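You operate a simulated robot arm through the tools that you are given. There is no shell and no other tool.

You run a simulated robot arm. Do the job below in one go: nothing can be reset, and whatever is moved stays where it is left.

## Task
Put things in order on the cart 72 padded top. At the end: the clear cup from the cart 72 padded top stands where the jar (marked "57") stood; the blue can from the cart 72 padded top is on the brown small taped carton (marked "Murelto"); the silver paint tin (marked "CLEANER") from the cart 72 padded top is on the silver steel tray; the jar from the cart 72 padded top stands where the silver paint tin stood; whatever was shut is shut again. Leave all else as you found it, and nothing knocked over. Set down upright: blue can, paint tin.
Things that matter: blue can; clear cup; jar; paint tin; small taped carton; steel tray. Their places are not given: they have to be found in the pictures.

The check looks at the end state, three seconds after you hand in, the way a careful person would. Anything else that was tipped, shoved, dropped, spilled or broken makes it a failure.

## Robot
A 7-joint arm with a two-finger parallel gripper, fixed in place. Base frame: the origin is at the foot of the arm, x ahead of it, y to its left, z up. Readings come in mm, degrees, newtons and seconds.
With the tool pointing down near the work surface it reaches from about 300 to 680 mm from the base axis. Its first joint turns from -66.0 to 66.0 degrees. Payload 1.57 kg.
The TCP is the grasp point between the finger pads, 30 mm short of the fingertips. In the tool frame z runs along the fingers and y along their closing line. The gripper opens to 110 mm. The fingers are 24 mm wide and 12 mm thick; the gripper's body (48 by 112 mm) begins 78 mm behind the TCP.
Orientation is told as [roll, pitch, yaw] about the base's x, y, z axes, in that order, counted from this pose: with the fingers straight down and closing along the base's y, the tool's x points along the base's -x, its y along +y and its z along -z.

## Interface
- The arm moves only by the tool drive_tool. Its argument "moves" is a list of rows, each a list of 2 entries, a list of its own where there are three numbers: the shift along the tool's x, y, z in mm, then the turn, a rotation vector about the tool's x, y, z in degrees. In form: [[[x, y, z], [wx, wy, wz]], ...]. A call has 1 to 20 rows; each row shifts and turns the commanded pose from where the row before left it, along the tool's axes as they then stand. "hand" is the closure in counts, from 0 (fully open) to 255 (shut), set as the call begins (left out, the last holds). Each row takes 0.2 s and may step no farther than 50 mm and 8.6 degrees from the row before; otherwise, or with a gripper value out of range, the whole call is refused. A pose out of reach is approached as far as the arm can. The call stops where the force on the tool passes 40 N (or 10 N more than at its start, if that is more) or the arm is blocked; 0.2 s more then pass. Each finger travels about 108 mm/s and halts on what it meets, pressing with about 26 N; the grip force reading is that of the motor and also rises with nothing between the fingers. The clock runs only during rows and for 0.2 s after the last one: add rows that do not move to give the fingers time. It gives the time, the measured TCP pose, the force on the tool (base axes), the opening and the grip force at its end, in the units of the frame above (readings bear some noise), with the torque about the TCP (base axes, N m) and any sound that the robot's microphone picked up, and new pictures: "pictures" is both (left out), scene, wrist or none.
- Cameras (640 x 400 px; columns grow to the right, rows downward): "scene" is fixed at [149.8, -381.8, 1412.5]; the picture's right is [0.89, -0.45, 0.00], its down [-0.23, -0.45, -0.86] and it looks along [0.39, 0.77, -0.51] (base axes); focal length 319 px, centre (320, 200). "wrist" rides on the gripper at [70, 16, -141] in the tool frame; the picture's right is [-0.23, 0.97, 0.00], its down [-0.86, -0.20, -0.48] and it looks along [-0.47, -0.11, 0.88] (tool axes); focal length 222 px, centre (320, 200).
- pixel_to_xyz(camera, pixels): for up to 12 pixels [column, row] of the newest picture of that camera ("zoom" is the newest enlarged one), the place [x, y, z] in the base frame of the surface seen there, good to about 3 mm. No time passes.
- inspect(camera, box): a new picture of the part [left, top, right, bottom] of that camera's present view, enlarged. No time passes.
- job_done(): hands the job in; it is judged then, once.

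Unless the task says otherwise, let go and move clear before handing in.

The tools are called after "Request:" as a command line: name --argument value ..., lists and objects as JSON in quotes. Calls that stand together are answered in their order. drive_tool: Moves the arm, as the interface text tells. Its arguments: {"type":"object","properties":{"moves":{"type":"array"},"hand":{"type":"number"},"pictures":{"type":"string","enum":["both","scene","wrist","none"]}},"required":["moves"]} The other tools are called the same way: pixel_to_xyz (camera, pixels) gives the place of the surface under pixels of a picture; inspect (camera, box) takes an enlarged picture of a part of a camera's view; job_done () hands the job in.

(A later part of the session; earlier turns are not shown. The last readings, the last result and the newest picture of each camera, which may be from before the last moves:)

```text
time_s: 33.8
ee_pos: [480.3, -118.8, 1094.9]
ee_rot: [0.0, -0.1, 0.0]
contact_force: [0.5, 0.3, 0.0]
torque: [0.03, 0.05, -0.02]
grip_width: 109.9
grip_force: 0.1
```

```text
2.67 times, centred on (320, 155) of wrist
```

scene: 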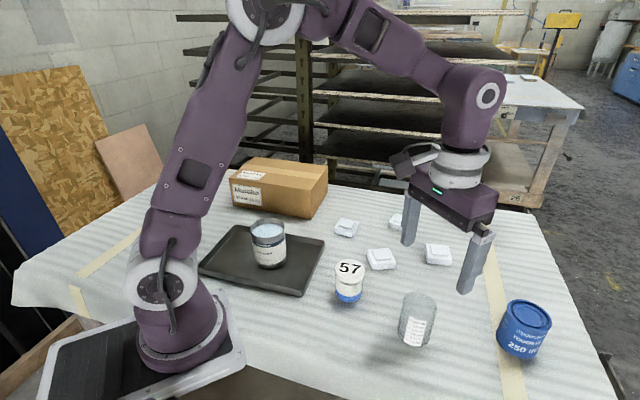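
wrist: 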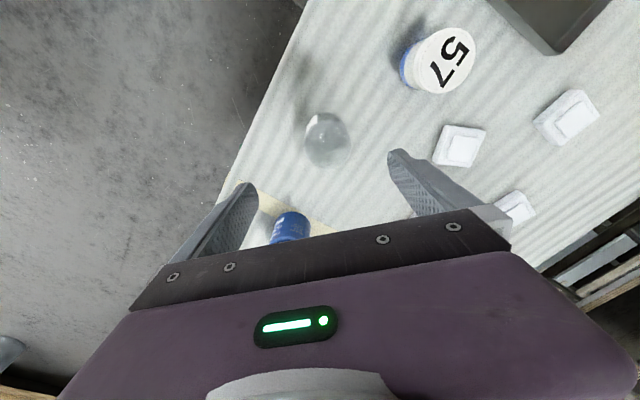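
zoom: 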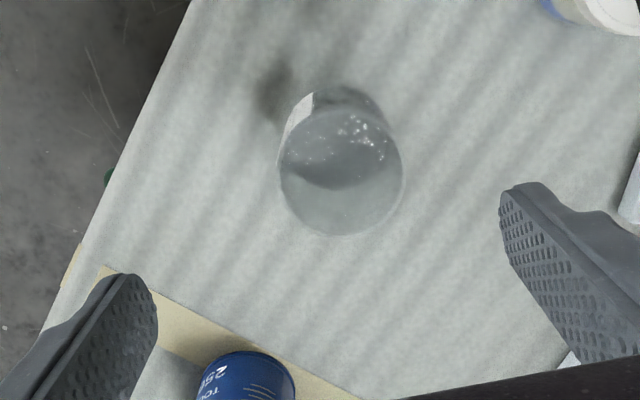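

Request:
inspect --camera "wrist" --box '[296, 108, 360, 172]'

Request:
pixel_to_xyz --camera "wrist" --pixels '[[328, 140], [306, 145], [349, 145], [328, 166], [328, 121], [312, 160], [343, 161], [310, 118], [317, 115], [340, 114], [335, 150], [320, 125]]'

Request:
inspect --camera "scene" --box '[385, 280, 445, 360]'

```text
6.25 times, centred on (328, 140) of wrist
```

zoom: 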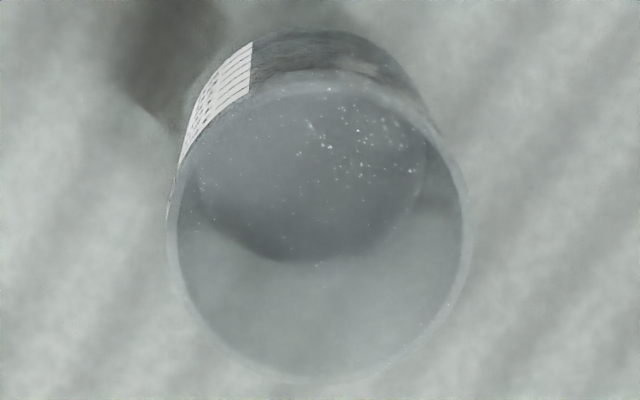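

```text
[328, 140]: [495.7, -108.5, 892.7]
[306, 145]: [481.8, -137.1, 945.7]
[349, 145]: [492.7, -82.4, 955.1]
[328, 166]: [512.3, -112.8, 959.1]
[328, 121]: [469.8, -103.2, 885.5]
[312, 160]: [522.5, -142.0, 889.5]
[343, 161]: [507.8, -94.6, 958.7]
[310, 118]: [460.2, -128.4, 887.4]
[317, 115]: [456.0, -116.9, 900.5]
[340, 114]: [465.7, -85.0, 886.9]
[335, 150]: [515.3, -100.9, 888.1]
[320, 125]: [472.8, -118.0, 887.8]
```

```text
5.00 times, centred on (415, 320) of scene
```

zoom: 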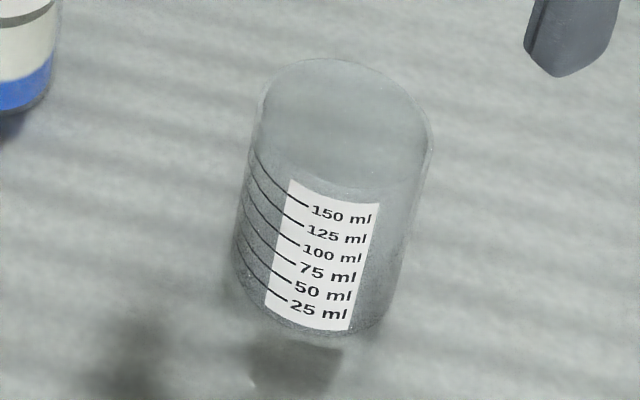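

The cup is empty and open. Its rim centre is about (482.3,-110.7), with diameter about 60 and top z≈959. I'll centre over it and lower to mid-height.

Request:
drive_tool --moves '[[[-2.3, 7.4, 15], [0, 0, 0]], [[0, 0, 40], [0, 0, 0]], [[0, 0, 35], [0, 0, 0]], [[0, 0, 30], [0, 0, 0]], [[0, 0, 25], [0, 0, 0]], [[0, 0, 18], [0, 0, 0]], [[0, 0, 0], [0, 0, 0]]]' --hand 0 --pictures "both"

Request:
inspect --camera "wrist" --box '[220, 100, 420, 250]'

```text
time_s: 35.4
ee_pos: [482.3, -110.7, 933.7]
ee_rot: [0.0, 0.0, 0.0]
contact_force: [-1.0, 0.5, -0.4]
torque: [-0.02, 0.0, -0.01]
grip_width: 110.0
grip_force: 0.0
```

scene: 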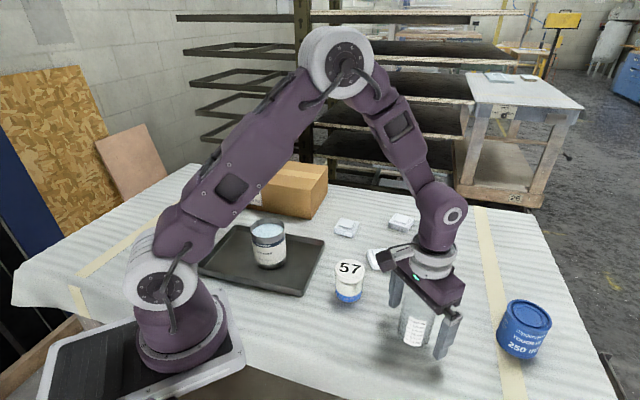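
wrist: 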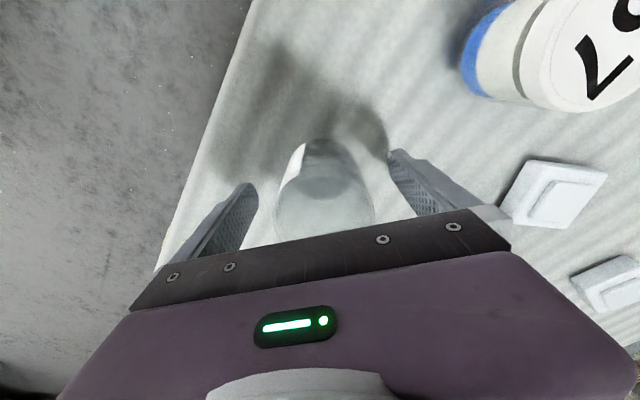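

```text
2.67 times, centred on (320, 175) of wrist
```

zoom: 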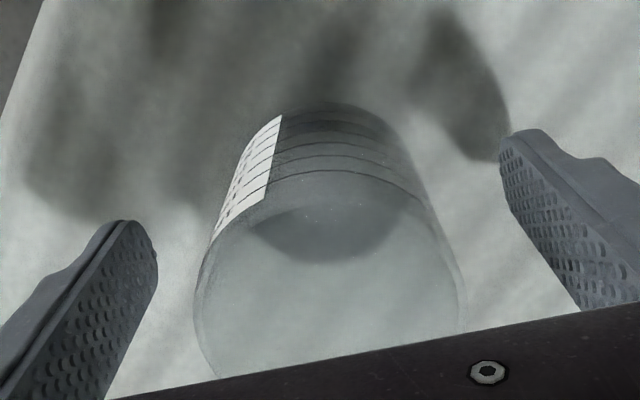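

The cup is centred between the fingers. I'll close in small steps and watch the grip force so I don't squeeze it.

Request:
drive_tool --moves '[[[0, 0, 0], [0, 0, 0]], [[0, 0, 0], [0, 0, 0]], [[0, 0, 0], [0, 0, 0]]]' --hand 106 --pictures "none"

Request:
drive_tool --moves '[[[0, 0, 0], [0, 0, 0]], [[0, 0, 0], [0, 0, 0]]]' --hand 112 --pictures "none"

Request:
drive_tool --moves '[[[0, 0, 0], [0, 0, 0]], [[0, 0, 0], [0, 0, 0]]]' --hand 116 --pictures "wrist"

```text
time_s: 36.2
ee_pos: [482.9, -111.9, 932.3]
ee_rot: [0.0, 0.0, 0.0]
contact_force: [0.8, 0.2, -0.1]
torque: [0.0, -0.02, -0.02]
grip_width: 64.1
grip_force: 0.1
```

```text
time_s: 36.8
ee_pos: [483.0, -111.1, 933.7]
ee_rot: [0.0, 0.0, 0.0]
contact_force: [0.2, 0.0, -0.4]
torque: [-0.01, 0.01, 0.02]
grip_width: 61.7
grip_force: 0.0
```

```text
time_s: 37.4
ee_pos: [482.5, -111.7, 932.9]
ee_rot: [0.0, 0.0, 0.0]
contact_force: [0.1, -1.0, -0.5]
torque: [0.04, 0.01, -0.02]
grip_width: 59.8
grip_force: 0.1
```

wrist: 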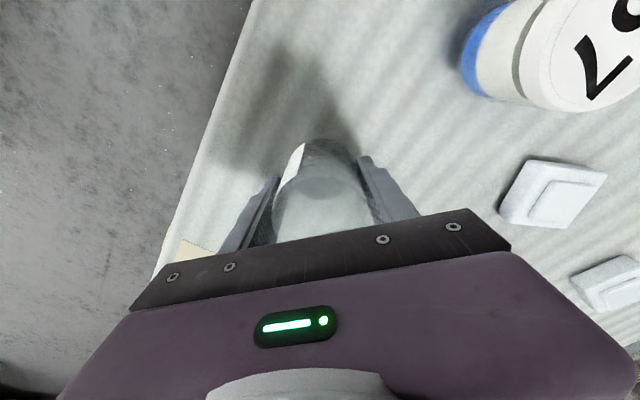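

Request:
drive_tool --moves '[[[0, 0, 0], [0, 0, 0]], [[0, 0, 0], [0, 0, 0]]]' --hand 119 --pictures "none"

Request:
drive_tool --moves '[[[0, 0, 0], [0, 0, 0]], [[0, 0, 0], [0, 0, 0]]]' --hand 122 --pictures "none"

```text
time_s: 38.0
ee_pos: [482.7, -111.7, 933.5]
ee_rot: [0.0, 0.0, 0.0]
contact_force: [-0.3, -0.1, -0.2]
torque: [-0.02, 0.0, 0.04]
grip_width: 58.6
grip_force: 0.0
```

```text
time_s: 38.6
ee_pos: [482.9, -112.6, 933.8]
ee_rot: [0.0, 0.0, 0.0]
contact_force: [-0.7, 0.3, -0.7]
torque: [-0.02, 0.01, 0.02]
grip_width: 57.5
grip_force: 0.0
```

No contact yet at 57.5 mm, so I'll keep closing in small steps.

Request:
drive_tool --moves '[[[0, 0, 0], [0, 0, 0]], [[0, 0, 0], [0, 0, 0]]]' --hand 125 --pictures "none"

Request:
drive_tool --moves '[[[0, 0, 0], [0, 0, 0]], [[0, 0, 0], [0, 0, 0]]]' --hand 128 --pictures "wrist"

Request:
inspect --camera "wrist" --box '[220, 100, 420, 250]'

```text
time_s: 39.2
ee_pos: [482.6, -112.1, 932.7]
ee_rot: [0.0, 0.1, 0.1]
contact_force: [0.2, -0.6, -1.2]
torque: [-0.01, -0.01, -0.01]
grip_width: 57.0
grip_force: 0.5
```

```text
time_s: 39.8
ee_pos: [482.5, -111.6, 935.0]
ee_rot: [0.0, -0.1, 0.0]
contact_force: [-1.1, 0.1, 0.6]
torque: [-0.03, -0.01, 0.04]
grip_width: 56.4
grip_force: 26.1
```

wrist: 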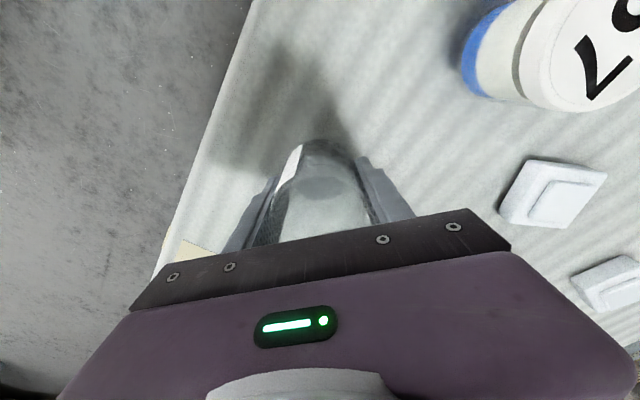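

```text
2.67 times, centred on (320, 175) of wrist
```

zoom: 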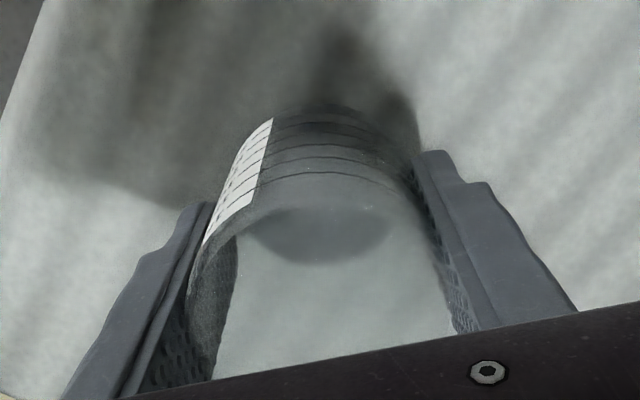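

The cup is held at 56.4 mm with no sound of cracking. I'll lift it a little first to confirm it comes along.

Request:
drive_tool --moves '[[[0, 0, -2], [0, 0, 0]], [[0, 0, -4], [0, 0, 0]], [[0, 0, -8], [0, 0, 0]], [[0, 0, -12], [0, 0, 0]], [[0, 0, -12], [0, 0, 0]], [[0, 0, -8], [0, 0, 0]], [[0, 0, -4], [0, 0, 0]], [[0, 0, 0], [0, 0, 0]]]' --pictures "both"

```text
time_s: 41.6
ee_pos: [483.0, -111.3, 981.2]
ee_rot: [-0.1, 0.0, 0.0]
contact_force: [0.7, 0.7, -0.5]
torque: [0.03, 0.01, -0.02]
grip_width: 56.3
grip_force: 26.1
```

scene: 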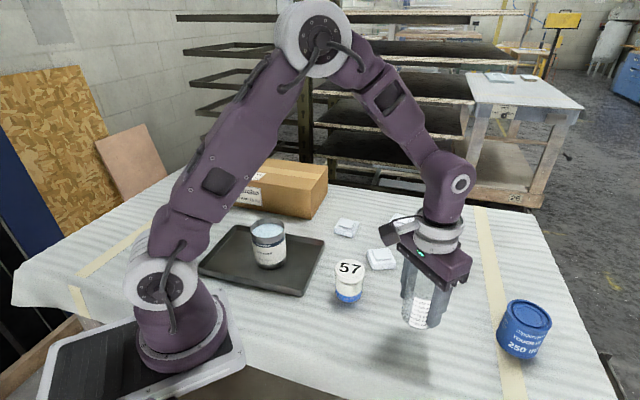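
wrist: 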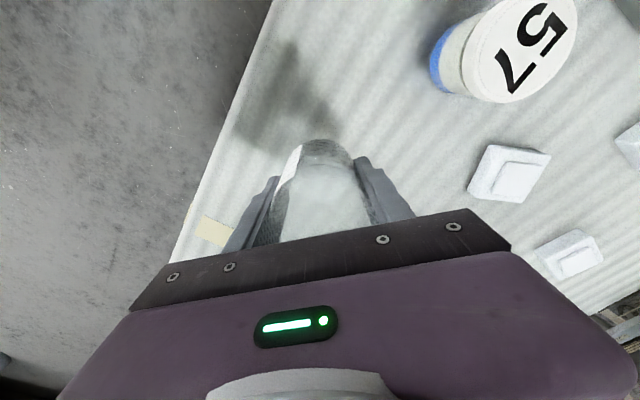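

The cup is off the table and upright in the hand. I'll carry it to the jar's old place at (596,-24.5).

Request:
drive_tool --moves '[[[-3.4, 2.6, 0], [0, 0, 0]], [[-8, 6, 0], [0, 0, 0]], [[-12.5, 9.5, 0], [0, 0, 0]], [[-15.9, 12.1, 0], [0, 0, 0]], [[-17.1, 12.9, 0], [0, 0, 0]], [[-17.1, 12.9, 0], [0, 0, 0]], [[-15.9, 12.1, 0], [0, 0, 0]], [[-12.5, 9.5, 0], [0, 0, 0]], [[-8, 6, 0], [0, 0, 0]], [[-3.4, 2.6, 0], [0, 0, 0]], [[0, 0, 0], [0, 0, 0]], [[0, 0, 6], [0, 0, 0]], [[0, 0, 10], [0, 0, 0]], [[0, 0, 12], [0, 0, 0]], [[0, 0, 10], [0, 0, 0]], [[0, 0, 6], [0, 0, 0]], [[0, 0, 0], [0, 0, 0]]]' --pictures "both"

```text
time_s: 45.2
ee_pos: [597.0, -23.6, 937.4]
ee_rot: [0.0, 0.0, -0.1]
contact_force: [0.3, 0.2, -0.5]
torque: [-0.01, -0.01, 0.03]
grip_width: 56.1
grip_force: 26.2
```

scene: 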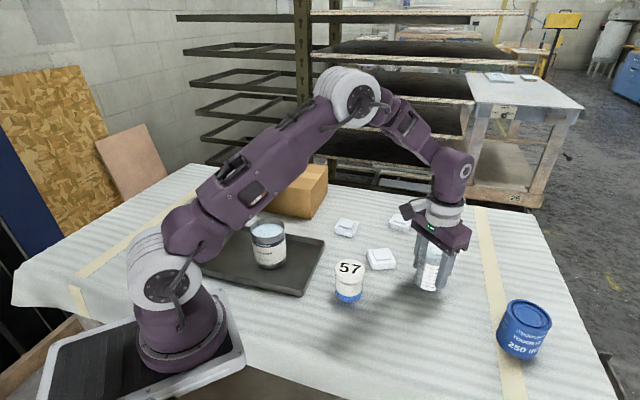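
wrist: 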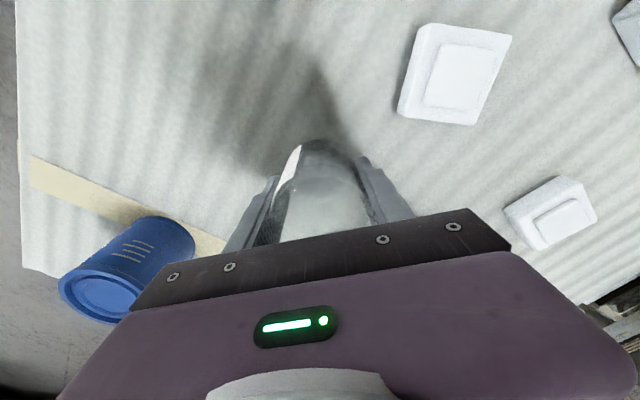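

The cup is over the spot, about 6 mm above where it should touch. I'll creep down to contact.

Request:
drive_tool --moves '[[[0, 0, 2], [0, 0, 0]], [[0, 0, 1.5], [0, 0, 0]], [[0, 0, 1], [0, 0, 0]], [[0, 0, 0], [0, 0, 0]]]' --pictures "none"

Request:
drive_tool --moves '[[[0, 0, 0.7], [0, 0, 0]], [[0, 0, 0.5], [0, 0, 0]], [[0, 0, 0], [0, 0, 0]]]' --pictures "none"

```text
time_s: 46.2
ee_pos: [597.2, -25.1, 933.9]
ee_rot: [0.0, 0.0, 0.0]
contact_force: [0.1, 0.0, -0.5]
torque: [0.02, 0.0, 0.05]
grip_width: 56.0
grip_force: 17.3
```

```text
time_s: 47.0
ee_pos: [596.7, -26.4, 931.9]
ee_rot: [0.0, 0.0, 0.0]
contact_force: [-0.3, -0.9, 0.3]
torque: [-0.02, 0.0, -0.04]
grip_width: 55.6
grip_force: 11.3
```

The grip force has dropped to 11 N and the width to 55.6 mm, so the tapered cup may be creeping in the fingers. I'll look before lowering more.

Request:
drive_tool --moves '[[[0, 0, 0], [0, 0, 0]]]' --hand 131 --pictures "both"

Request:
inspect --camera "scene" --box '[390, 200, 490, 310]'

Request:
inspect --camera "wrist" --box '[220, 100, 420, 250]'

```text
time_s: 47.4
ee_pos: [597.2, -25.8, 932.7]
ee_rot: [0.0, 0.0, 0.0]
contact_force: [-0.3, -0.9, -1.3]
torque: [0.01, 0.0, -0.05]
grip_width: 55.4
grip_force: 26.1
```

scene: 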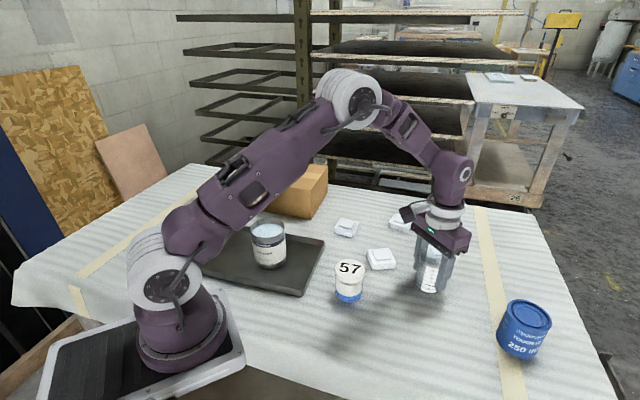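
wrist: 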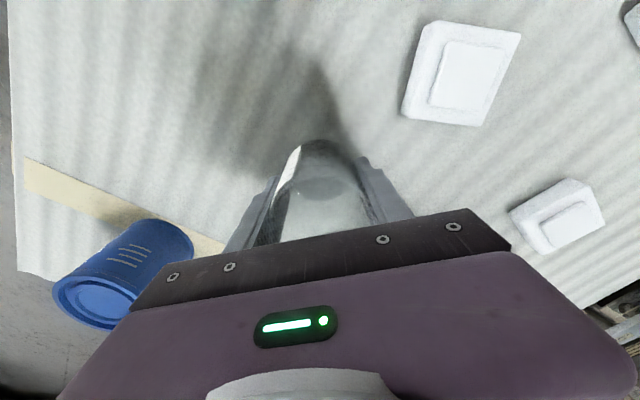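

```text
3.64 times, centred on (440, 255) of scene
```

zoom: 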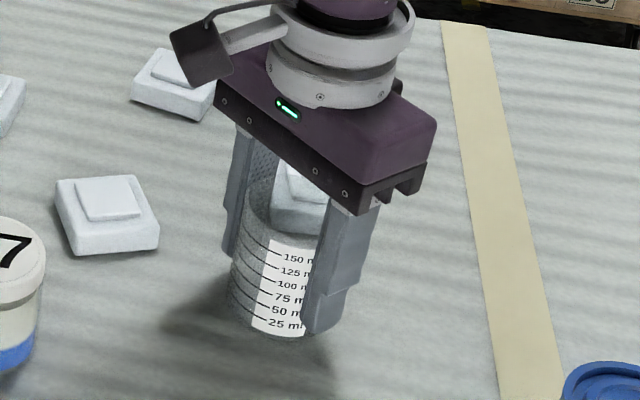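

```text
2.67 times, centred on (320, 175) of wrist
```

zoom: 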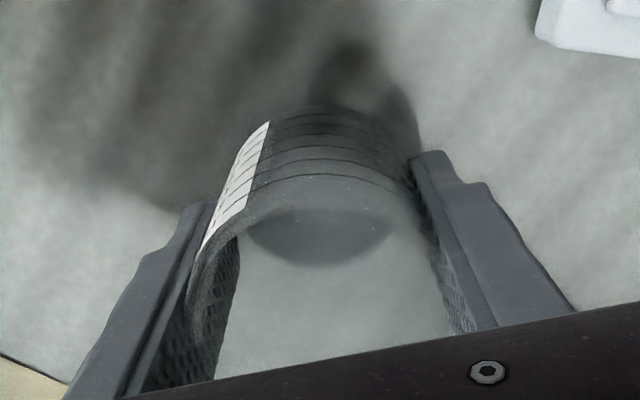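

The cup has barely moved in the hand (label at zoom (235,185)) and isn't pressing the table yet. I'll keep lowering in small steps.

Request:
drive_tool --moves '[[[0, 0, 0.6], [0, 0, 0]], [[0, 0, 0], [0, 0, 0]]]' --pictures "none"

Request:
drive_tool --moves '[[[0, 0, 0.6], [0, 0, 0]], [[0, 0, 0], [0, 0, 0]]]' --pictures "none"

```text
time_s: 48.0
ee_pos: [597.7, -25.4, 932.8]
ee_rot: [-0.1, 0.0, 0.0]
contact_force: [-2.5, 0.1, 9.5]
torque: [0.06, 0.15, -0.03]
grip_width: 55.0
grip_force: 25.9
```

```text
time_s: 48.6
ee_pos: [598.0, -25.0, 931.4]
ee_rot: [0.1, 0.0, 0.0]
contact_force: [1.7, 0.3, 18.3]
torque: [0.05, -0.01, -0.17]
grip_width: 54.7
grip_force: 26.0
```

The cup is now resting on the table (+18 N). I'll ease up slightly and open gently.

Request:
drive_tool --moves '[[[0, 0, -0.6], [0, 0, 0]], [[0, 0, 0], [0, 0, 0]]]' --pictures "none"

Request:
drive_tool --moves '[[[0, 0, 0], [0, 0, 0]], [[0, 0, 0], [0, 0, 0]], [[0, 0, 0], [0, 0, 0]]]' --hand 50 --pictures "both"

Request:
inspect --camera "wrist" --box '[220, 100, 420, 250]'

```text
time_s: 49.2
ee_pos: [596.4, -26.3, 932.5]
ee_rot: [-0.1, 0.0, 0.0]
contact_force: [5.4, 0.5, 12.0]
torque: [0.03, -0.22, -0.03]
grip_width: 54.9
grip_force: 25.9
```

```text
time_s: 50.0
ee_pos: [594.9, -25.3, 932.1]
ee_rot: [0.0, 0.0, -0.1]
contact_force: [0.0, 0.0, 1.3]
torque: [-0.04, 0.02, 0.01]
grip_width: 88.5
grip_force: 0.1
```

scene: 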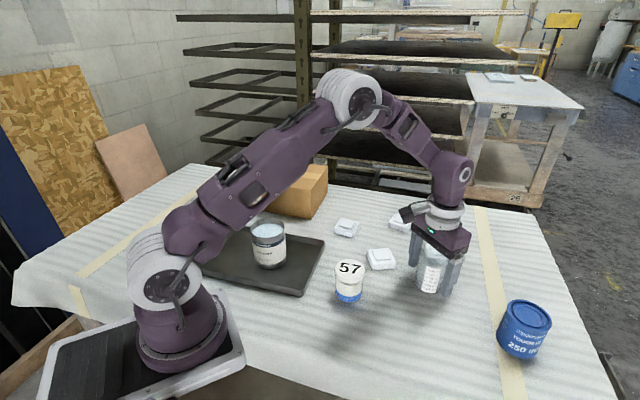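
wrist: 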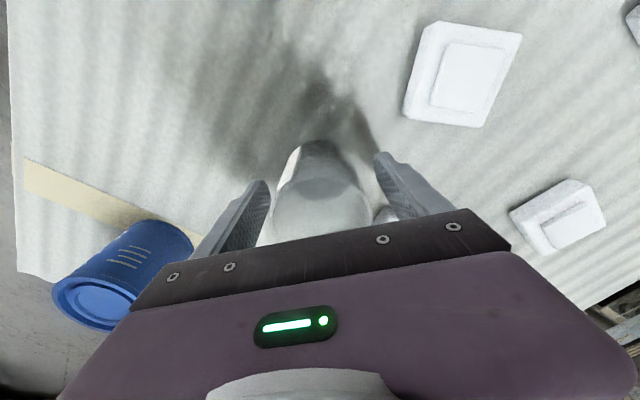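

```text
2.67 times, centred on (320, 175) of wrist
```

zoom: 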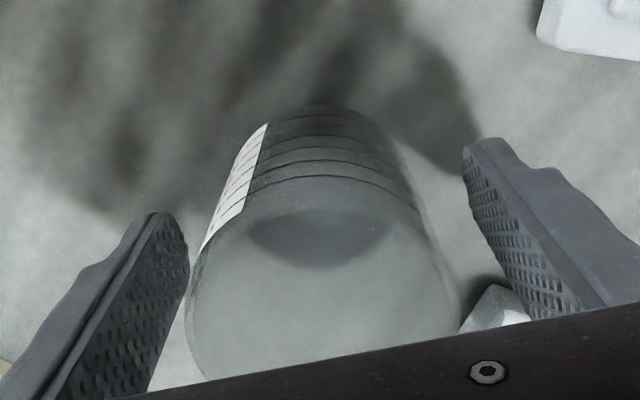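

The cup stands free at the jar's old spot. I'll rise straight up and then move toward the blue can to look at it.

Request:
drive_tool --moves '[[[0, 0, -6], [0, 0, 0]], [[0, 0, -20], [0, 0, 0]], [[0, 0, -40], [0, 0, 0]], [[0, 0, -45], [0, 0, 0]], [[0, 0, -45], [0, 0, 0]], [[0, -42, 0], [0, 0, 0]], [[0, -42, 0], [0, 0, 0]], [[0, -42, 0], [0, 0, 0]], [[0, -42, 0], [0, 0, 0]], [[0, 0, 0], [0, 0, 0]], [[0, 0, 0], [0, 0, 0]]]' --hand 0 --pictures "both"

Request:
inspect --camera "wrist" --box '[220, 80, 420, 230]'

```text
time_s: 52.4
ee_pos: [596.6, -192.2, 1088.0]
ee_rot: [0.0, 0.1, 0.0]
contact_force: [-1.0, -0.5, 0.5]
torque: [0.03, -0.02, -0.02]
grip_width: 110.1
grip_force: 0.1
```

scene: 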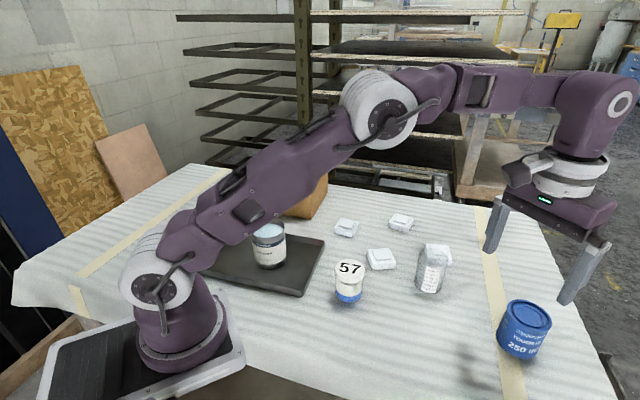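
wrist: 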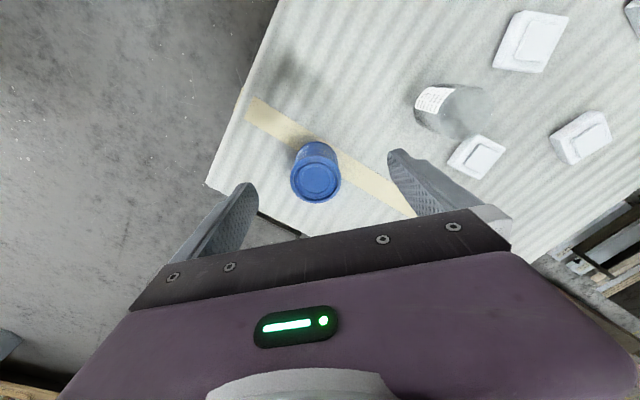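

```text
2.67 times, centred on (320, 155) of wrist
```

zoom: 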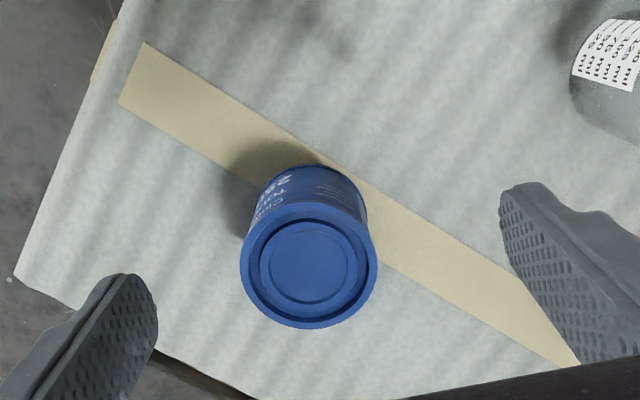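

Request:
pixel_to_xyz --camera "zoom" --pixels '[[309, 264], [246, 264], [372, 264], [309, 208], [309, 322], [266, 306], [352, 306], [262, 222], [356, 222], [320, 190], [250, 230], [150, 100]]'

Request:
inspect --camera "scene" --box '[480, 280, 580, 370]'

```text
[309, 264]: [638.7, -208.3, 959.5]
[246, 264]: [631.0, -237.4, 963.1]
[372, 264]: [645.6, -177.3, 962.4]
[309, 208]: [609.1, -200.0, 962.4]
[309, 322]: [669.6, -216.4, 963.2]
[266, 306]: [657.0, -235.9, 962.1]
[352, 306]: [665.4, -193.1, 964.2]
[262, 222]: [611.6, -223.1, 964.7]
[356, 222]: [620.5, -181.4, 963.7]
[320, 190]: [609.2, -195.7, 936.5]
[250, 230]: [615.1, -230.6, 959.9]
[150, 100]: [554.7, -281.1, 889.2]
```

```text
4.44 times, centred on (530, 325) of scene
```

zoom: 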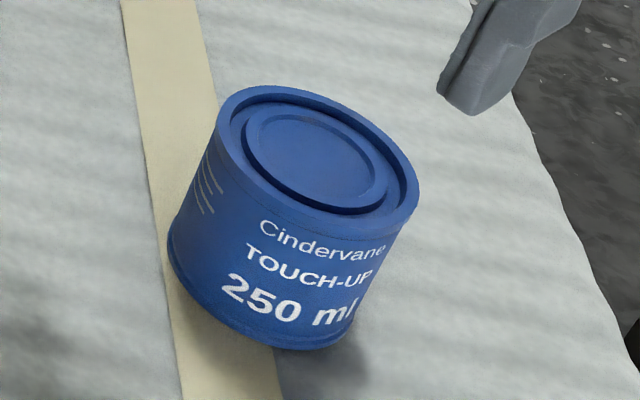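

The blue can's rim centre is (638.8,-207.9), with diameter about 66 and top z≈963. It is near the reach limit (about 672 mm), so I'll approach diagonally and check the pose before descending.

Request:
drive_tool --moves '[[[-14.2, -5.1, 25], [0, 0, 0]], [[-14.2, -5.1, 25], [0, 0, 0]], [[-14.3, -5.2, 25], [0, 0, 0]], [[0, 0, 10], [0, 0, 0]], [[0, 0, 0], [0, 0, 0]]]' --hand 0 --pictures "both"

Request:
inspect --camera "wrist" --box '[220, 90, 420, 240]'

```text
time_s: 53.6
ee_pos: [640.2, -209.8, 1005.0]
ee_rot: [0.0, 0.0, 0.1]
contact_force: [-0.1, -1.0, 0.4]
torque: [-0.05, -0.01, 0.0]
grip_width: 109.9
grip_force: 0.0
```

scene: 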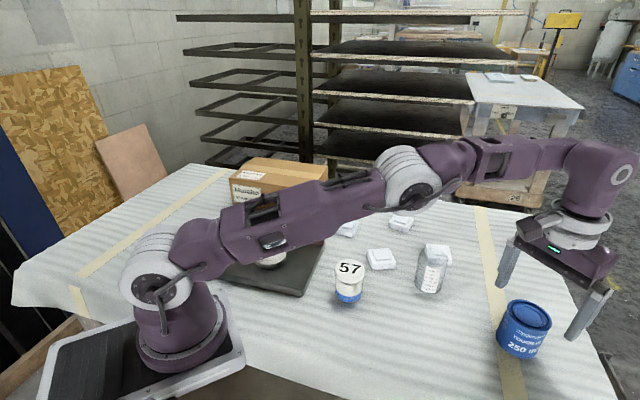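
wrist: 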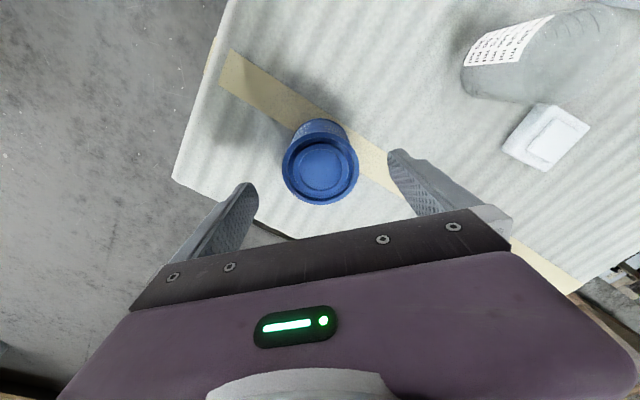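

```text
2.67 times, centred on (320, 165) of wrist
```

zoom: 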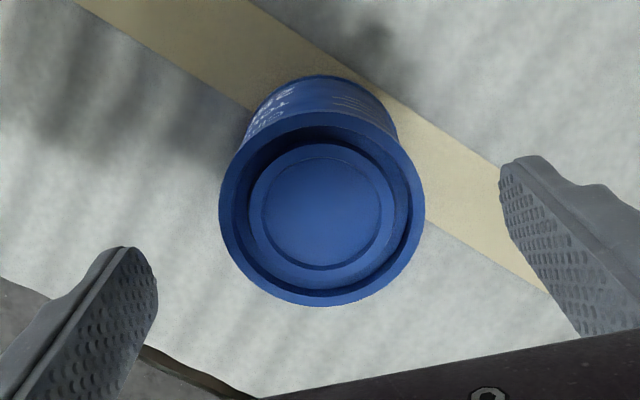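

The pose is reachable and the can is centred between the fingers. I'll lower to mid-can height and close.

Request:
drive_tool --moves '[[[0, 0, 28], [0, 0, 0]], [[0, 0, 25], [0, 0, 0]], [[0, 0, 15], [0, 0, 0]], [[0, 0, 6], [0, 0, 0]], [[0, 0, 0], [0, 0, 0]]]' --hand 0 --pictures "both"

```text
time_s: 54.8
ee_pos: [639.7, -208.6, 931.4]
ee_rot: [0.1, 0.0, 0.0]
contact_force: [-0.9, 0.0, 0.3]
torque: [0.01, -0.01, 0.03]
grip_width: 110.0
grip_force: 0.1
```

scene: 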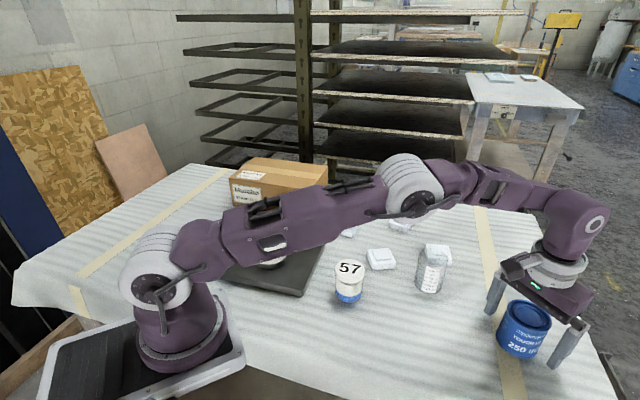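
wrist: 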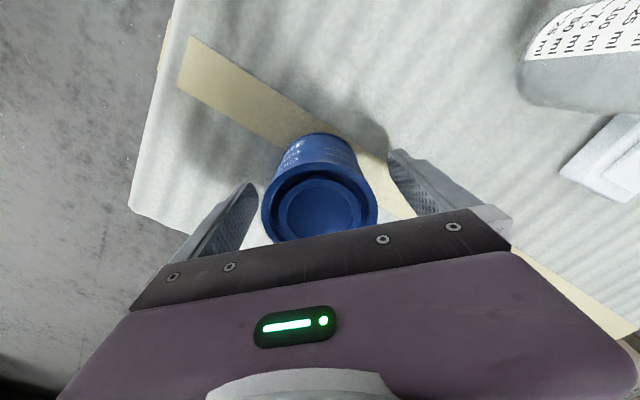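

Request:
drive_tool --moves '[[[0, 0, 0], [0, 0, 0]], [[0, 0, 0], [0, 0, 0]], [[0, 0, 0], [0, 0, 0]], [[0, 0, 0], [0, 0, 0]]]' --hand 150 --pictures "wrist"

```text
time_s: 55.8
ee_pos: [640.6, -208.3, 931.3]
ee_rot: [-0.1, 0.0, 0.0]
contact_force: [0.5, -0.5, 0.4]
torque: [-0.02, -0.04, 0.03]
grip_width: 67.4
grip_force: 26.2
```

wrist: 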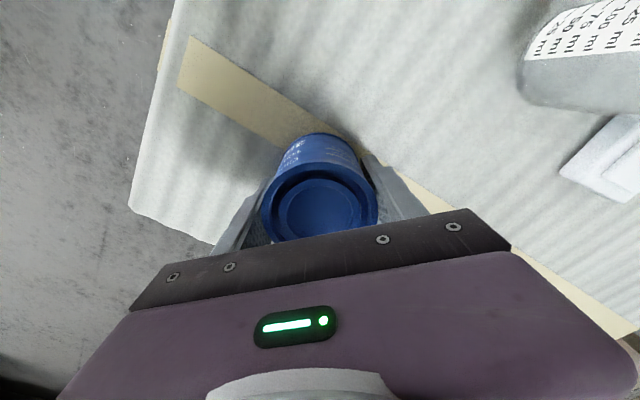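

The can is gripped at 67.4 mm. Before carrying it over the tray side, I'll probe the arm's own link heights so the upper arm can't sweep into the tin.

Request:
pixel_to_xyz --camera "scene" --pixels '[[270, 230], [300, 240], [330, 225], [240, 260], [300, 205], [410, 190], [155, 280], [200, 250], [470, 180], [280, 187], [300, 175], [260, 185]]'

Request:
drive_tool --moves '[[[0, 0, -1], [0, 0, 0]], [[0, 0, -3], [0, 0, 0]], [[0, 0, -4], [0, 0, 0]], [[0, 0, -2], [0, 0, 0]], [[0, 0, 0], [0, 0, 0]]]' --pictures "both"

```text
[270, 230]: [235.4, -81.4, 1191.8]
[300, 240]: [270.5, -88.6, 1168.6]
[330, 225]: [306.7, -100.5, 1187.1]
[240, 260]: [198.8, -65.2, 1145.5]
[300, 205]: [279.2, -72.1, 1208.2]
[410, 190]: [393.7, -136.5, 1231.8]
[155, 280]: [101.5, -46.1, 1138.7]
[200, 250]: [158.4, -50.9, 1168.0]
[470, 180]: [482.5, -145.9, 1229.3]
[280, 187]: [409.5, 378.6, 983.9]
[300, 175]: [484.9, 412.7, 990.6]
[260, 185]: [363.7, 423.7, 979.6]
```

```text
time_s: 57.0
ee_pos: [640.2, -206.8, 939.5]
ee_rot: [0.0, 0.0, 0.0]
contact_force: [-0.6, -0.6, -3.1]
torque: [0.02, 0.01, 0.01]
grip_width: 67.1
grip_force: 26.4
```

scene: 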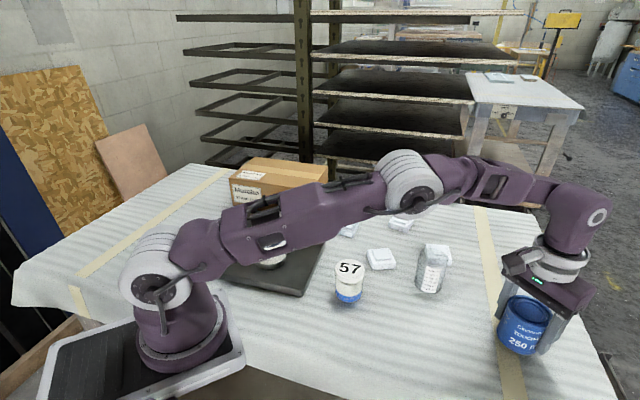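
wrist: 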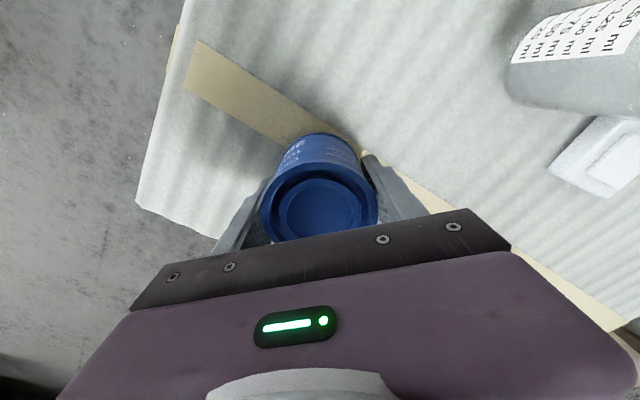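

The arm links run at z≈1150–1230, far above the tin, and the can is lifted cleanly (-3 N). Next I'll measure the carton's top face to choose the set-down point.

Request:
inspect --camera "scene" --box '[215, 145, 345, 225]'

Request:
pixel_to_xyz --camera "scene" --pixels '[[233, 178], [258, 160], [324, 168], [307, 187], [281, 173], [270, 180], [290, 183], [295, 168], [255, 172], [300, 178]]'

```text
4.92 times, centred on (280, 185) of scene
```

zoom: 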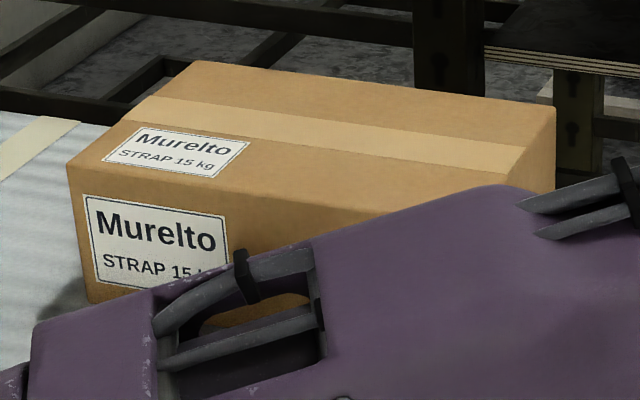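

```text
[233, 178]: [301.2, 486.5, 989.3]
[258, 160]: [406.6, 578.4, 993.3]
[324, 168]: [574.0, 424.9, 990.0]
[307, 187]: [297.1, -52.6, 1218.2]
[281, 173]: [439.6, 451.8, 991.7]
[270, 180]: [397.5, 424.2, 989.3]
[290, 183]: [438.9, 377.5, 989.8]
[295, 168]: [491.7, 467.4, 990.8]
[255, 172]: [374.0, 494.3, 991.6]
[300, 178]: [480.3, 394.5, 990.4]
```

The carton top spans corners (301,486), (407,578), (574,425) and about (468,333), so its centre is near (437,455) at z≈990.5. I'll probe the rack behind it to be sure the arm has clearance there.

Request:
pixel_to_xyz --camera "scene" --pixels '[[305, 60], [305, 120], [303, 155], [330, 155], [360, 95], [400, 120], [250, 130], [230, 95], [210, 50], [330, 60], [400, 155], [200, 130]]'

```text
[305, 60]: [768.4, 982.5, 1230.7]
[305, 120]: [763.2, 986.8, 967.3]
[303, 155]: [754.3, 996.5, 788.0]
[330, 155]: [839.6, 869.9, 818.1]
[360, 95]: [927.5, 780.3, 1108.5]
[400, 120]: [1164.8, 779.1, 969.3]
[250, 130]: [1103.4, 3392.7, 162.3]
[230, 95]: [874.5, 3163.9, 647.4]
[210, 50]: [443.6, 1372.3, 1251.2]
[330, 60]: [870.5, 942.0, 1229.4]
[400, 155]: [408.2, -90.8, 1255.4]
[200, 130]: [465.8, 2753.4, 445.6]
```

The rack is well away (y > 780). I'll raise the can and bring it inward and up to about z=1063, which clears everything.

Request:
drive_tool --moves '[[[0, 0, -4], [0, 0, 0]], [[0, 0, -8], [0, 0, 0]], [[0, 0, -12], [0, 0, 0]], [[0, 0, -12], [0, 0, 0]], [[0, 0, -10], [0, 0, 0]], [[0, 0, -4], [0, 0, 0]], [[3, 3.5, -2.2], [0, 0, 0]], [[6.9, 8.3, -5.2], [0, 0, 0]], [[10.9, 13, -8.1], [0, 0, 0]], [[13.8, 16.5, -10.4], [0, 0, 0]], [[14.8, 17.7, -11.1], [0, 0, 0]], [[14.8, 17.7, -11.1], [0, 0, 0]], [[13.8, 16.5, -10.4], [0, 0, 0]], [[10.9, 13, -8.1], [0, 0, 0]], [[6.9, 8.3, -5.2], [0, 0, 0]], [[3, 3.5, -2.2], [0, 0, 0]], [[0, 0, 0], [0, 0, 0]]]' --pictures "both"

```text
time_s: 60.6
ee_pos: [540.2, -89.8, 1063.7]
ee_rot: [0.0, 0.0, 0.0]
contact_force: [0.4, 0.0, -2.8]
torque: [0.01, -0.02, 0.01]
grip_width: 67.6
grip_force: 26.2
```

scene: 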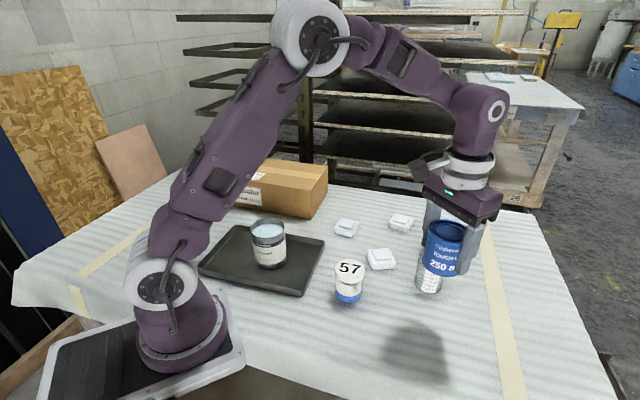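
wrist: 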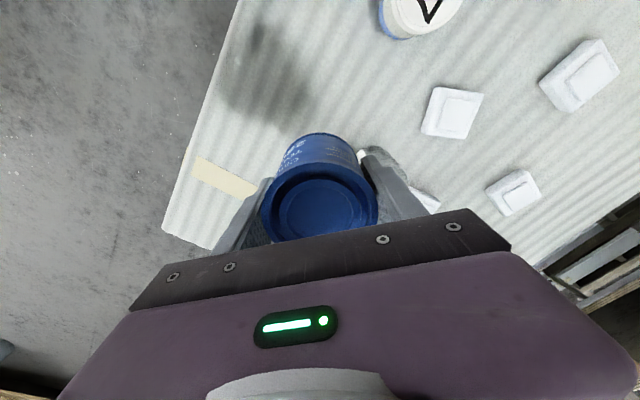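

The can is held firmly, and the tin, jar and cup are all standing. I'll sweep across at this height to above the carton's centre.

Request:
drive_tool --moves '[[[1.05, 5.4, 0], [0, 0, 0]], [[2.1, 10.8, 0], [0, 0, 0]], [[3.7, 19, 0], [0, 0, 0]], [[5.25, 27.1, 0], [0, 0, 0]], [[6.3, 32.5, 0], [0, 0, 0]], [[6.8, 35.2, 0], [0, 0, 0]], [[6.8, 35.2, 0], [0, 0, 0]], [[6.8, 35.2, 0], [0, 0, 0]], [[6.8, 35.2, 0], [0, 0, 0]], [[6.8, 35.2, 0], [0, 0, 0]], [[6.8, 35.2, 0], [0, 0, 0]], [[6.8, 35.2, 0], [0, 0, 0]], [[6.8, 35.2, 0], [0, 0, 0]], [[6.8, 35.2, 0], [0, 0, 0]], [[6.8, 35.2, 0], [0, 0, 0]], [[6.3, 32.5, 0], [0, 0, 0]], [[5.25, 27.1, 0], [0, 0, 0]], [[3.7, 19, 0], [0, 0, 0]], [[2.1, 10.8, 0], [0, 0, 0]], [[1.05, 5.4, 0], [0, 0, 0]]]' --pictures "both"

```text
time_s: 64.8
ee_pos: [436.8, 451.2, 1064.5]
ee_rot: [0.0, 0.1, -0.2]
contact_force: [0.8, 0.6, -2.7]
torque: [0.01, 0.03, 0.02]
grip_width: 67.7
grip_force: 25.9
```

scene: 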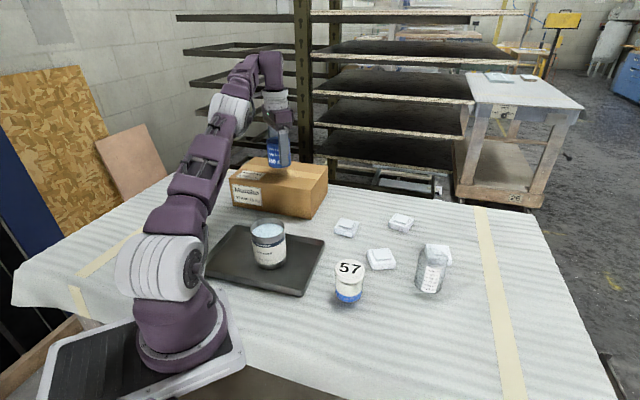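
wrist: 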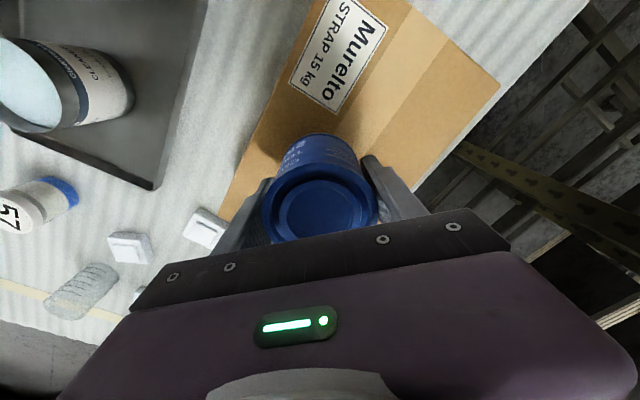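

The can is above the carton. I'll check how it sits relative to the carton's edges using the wrist view.

Request:
pixel_to_xyz --camera "wrist" --pixels '[[494, 87], [440, 150], [420, 180], [238, 190], [260, 145], [300, 65], [320, 20], [390, 100], [350, 120], [420, 20], [450, 50], [410, 130]]'

Request:
inspect --camera "scene" --box '[215, 100, 345, 225]'

```text
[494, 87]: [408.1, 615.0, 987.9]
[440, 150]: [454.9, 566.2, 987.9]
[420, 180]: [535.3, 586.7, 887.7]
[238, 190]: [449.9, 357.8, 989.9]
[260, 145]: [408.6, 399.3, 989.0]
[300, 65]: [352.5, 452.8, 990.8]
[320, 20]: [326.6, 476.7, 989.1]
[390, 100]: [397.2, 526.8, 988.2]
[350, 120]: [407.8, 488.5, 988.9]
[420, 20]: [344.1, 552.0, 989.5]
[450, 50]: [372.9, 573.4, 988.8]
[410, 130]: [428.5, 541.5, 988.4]
```

```text
3.20 times, centred on (280, 162) of scene
```

zoom: 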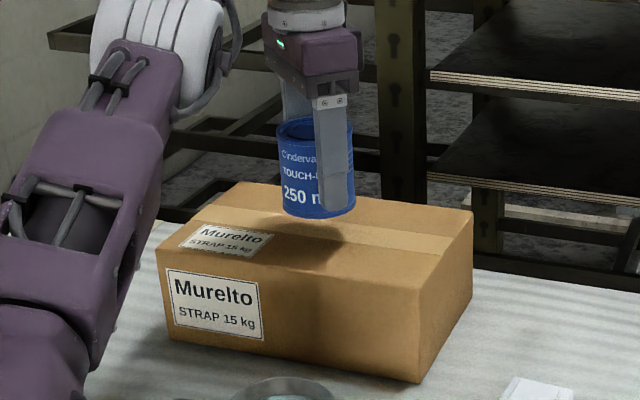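

The carton's true centre is about (444,467), and the can is 20 mm toward its front edge. I'll shift a little more toward the middle and lower to just above the top.

Request:
drive_tool --moves '[[[-2.5, 3, 0], [0, 0, 0]], [[-4, 5, 0], [0, 0, 0]], [[-2.5, 3, 0], [0, 0, 0]], [[0, 0, 3], [0, 0, 0]], [[0, 0, 6], [0, 0, 0]], [[0, 0, 8], [0, 0, 0]], [[0, 0, 6], [0, 0, 0]], [[0, 0, 3], [0, 0, 0]], [[0, 0, 0], [0, 0, 0]]]' --pictures "scene"

Request:
inspect --camera "scene" --box '[215, 100, 345, 225]'

```text
time_s: 66.8
ee_pos: [440.2, 453.4, 1033.6]
ee_rot: [-0.1, -0.1, 0.0]
contact_force: [0.6, -0.8, -3.6]
torque: [0.02, 0.03, 0.02]
grip_width: 67.4
grip_force: 25.5
out of reach, approached as far as the arm can: row 1, 2
```

scene: 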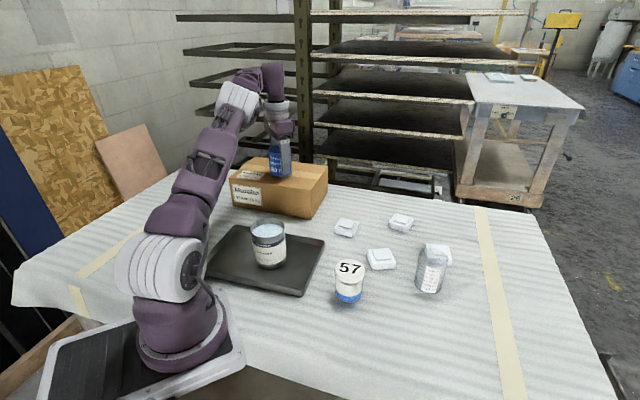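

```text
3.20 times, centred on (280, 162) of scene
```

zoom: 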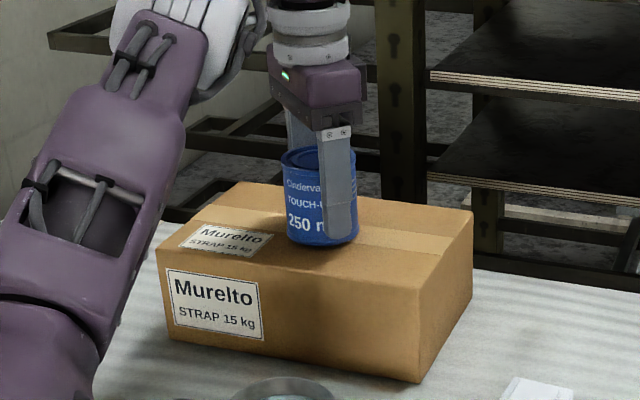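

The arm was near a limit for two rows but settled at (440,453), level and well within the carton top. I'll creep down to contact.

Request:
drive_tool --moves '[[[0, 0, 1.5], [0, 0, 0]], [[0, 0, 0], [0, 0, 0]]]' --pictures "none"

Request:
drive_tool --moves '[[[0, 0, 1], [0, 0, 0]], [[0, 0, 0], [0, 0, 0]]]' --pictures "none"

```text
time_s: 67.4
ee_pos: [439.7, 453.6, 1033.1]
ee_rot: [0.0, 0.0, 0.0]
contact_force: [0.0, 0.7, -3.6]
torque: [0.0, 0.04, 0.0]
grip_width: 67.1
grip_force: 26.0
```

```text
time_s: 68.0
ee_pos: [440.2, 453.0, 1032.4]
ee_rot: [0.0, 0.0, 0.0]
contact_force: [-0.5, -0.2, -2.9]
torque: [0.02, 0.0, -0.02]
grip_width: 67.2
grip_force: 26.5
```

Request:
drive_tool --moves '[[[0, 0, 1], [0, 0, 0]], [[0, 0, 0], [0, 0, 0]]]' --pictures "none"

Request:
drive_tool --moves '[[[0, 0, 0.7], [0, 0, 0]], [[0, 0, 0], [0, 0, 0]]]' --pictures "none"

```text
time_s: 68.6
ee_pos: [439.5, 453.6, 1031.8]
ee_rot: [0.0, 0.0, 0.0]
contact_force: [0.2, -0.1, -2.7]
torque: [0.02, -0.01, 0.02]
grip_width: 67.3
grip_force: 26.2
```

```text
time_s: 69.2
ee_pos: [439.3, 452.5, 1030.8]
ee_rot: [0.0, -0.1, 0.0]
contact_force: [0.0, -0.2, -3.0]
torque: [-0.02, -0.02, 0.01]
grip_width: 67.2
grip_force: 26.1
```

The can is still hanging (-3 N) at z≈1030.8, so I'll keep going in small steps.

Request:
drive_tool --moves '[[[0, 0, 0.8], [0, 0, 0]], [[0, 0, 0], [0, 0, 0]]]' --pictures "none"

Request:
drive_tool --moves '[[[0, 0, 0.7], [0, 0, 0]], [[0, 0, 0], [0, 0, 0]]]' --pictures "none"

```text
time_s: 69.8
ee_pos: [438.7, 453.1, 1028.7]
ee_rot: [0.0, 0.0, 0.0]
contact_force: [1.4, 0.1, -0.6]
torque: [-0.04, -0.1, 0.02]
grip_width: 67.4
grip_force: 26.2
```

```text
time_s: 70.4
ee_pos: [438.9, 453.7, 1029.3]
ee_rot: [0.1, -0.1, 0.0]
contact_force: [-2.5, 1.0, 12.9]
torque: [-0.33, 0.23, -0.02]
grip_width: 67.4
grip_force: 26.1
```

The can now rests on the carton (+12.9 N). I'll ease off a touch and open.

Request:
drive_tool --moves '[[[0, 0, -0.4], [0, 0, 0]], [[0, 0, 0], [0, 0, 0]]]' --pictures "none"

Request:
drive_tool --moves '[[[0, 0, 0], [0, 0, 0]], [[0, 0, 0], [0, 0, 0]], [[0, 0, 0], [0, 0, 0]]]' --hand 30 --pictures "both"

Request:
inspect --camera "scene" --box '[215, 100, 345, 225]'

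```text
time_s: 71.0
ee_pos: [438.8, 454.3, 1030.4]
ee_rot: [0.1, -0.1, 0.0]
contact_force: [-1.2, 3.1, 11.2]
torque: [-0.02, 0.01, 0.0]
grip_width: 67.3
grip_force: 25.5
```

```text
time_s: 71.8
ee_pos: [439.0, 453.9, 1029.7]
ee_rot: [-0.1, 0.0, 0.0]
contact_force: [-0.3, 0.7, -1.0]
torque: [-0.01, -0.01, -0.02]
grip_width: 97.2
grip_force: 0.0
```

scene: 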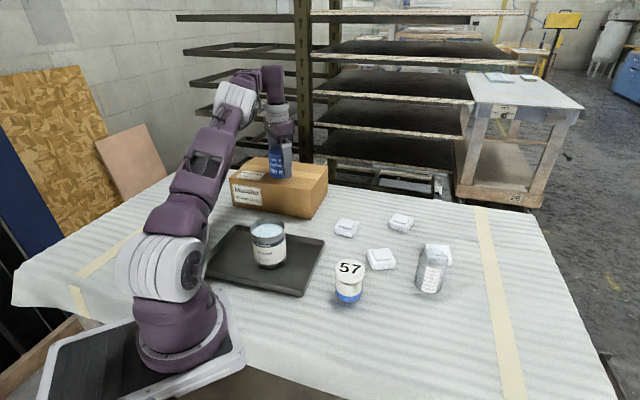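
wrist: 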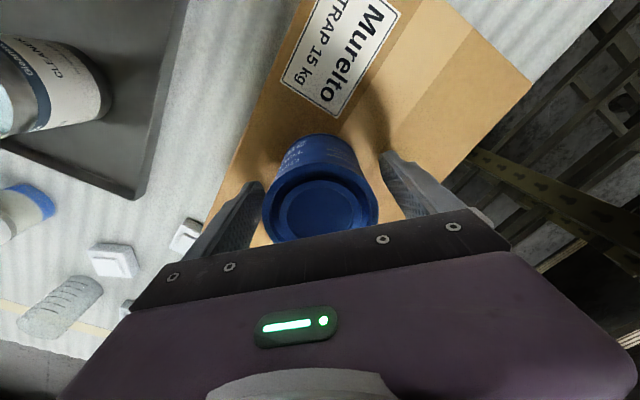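

```text
3.20 times, centred on (280, 162) of scene
```

zoom: 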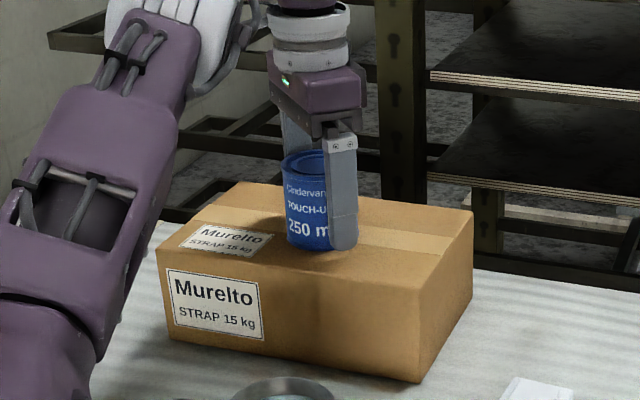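

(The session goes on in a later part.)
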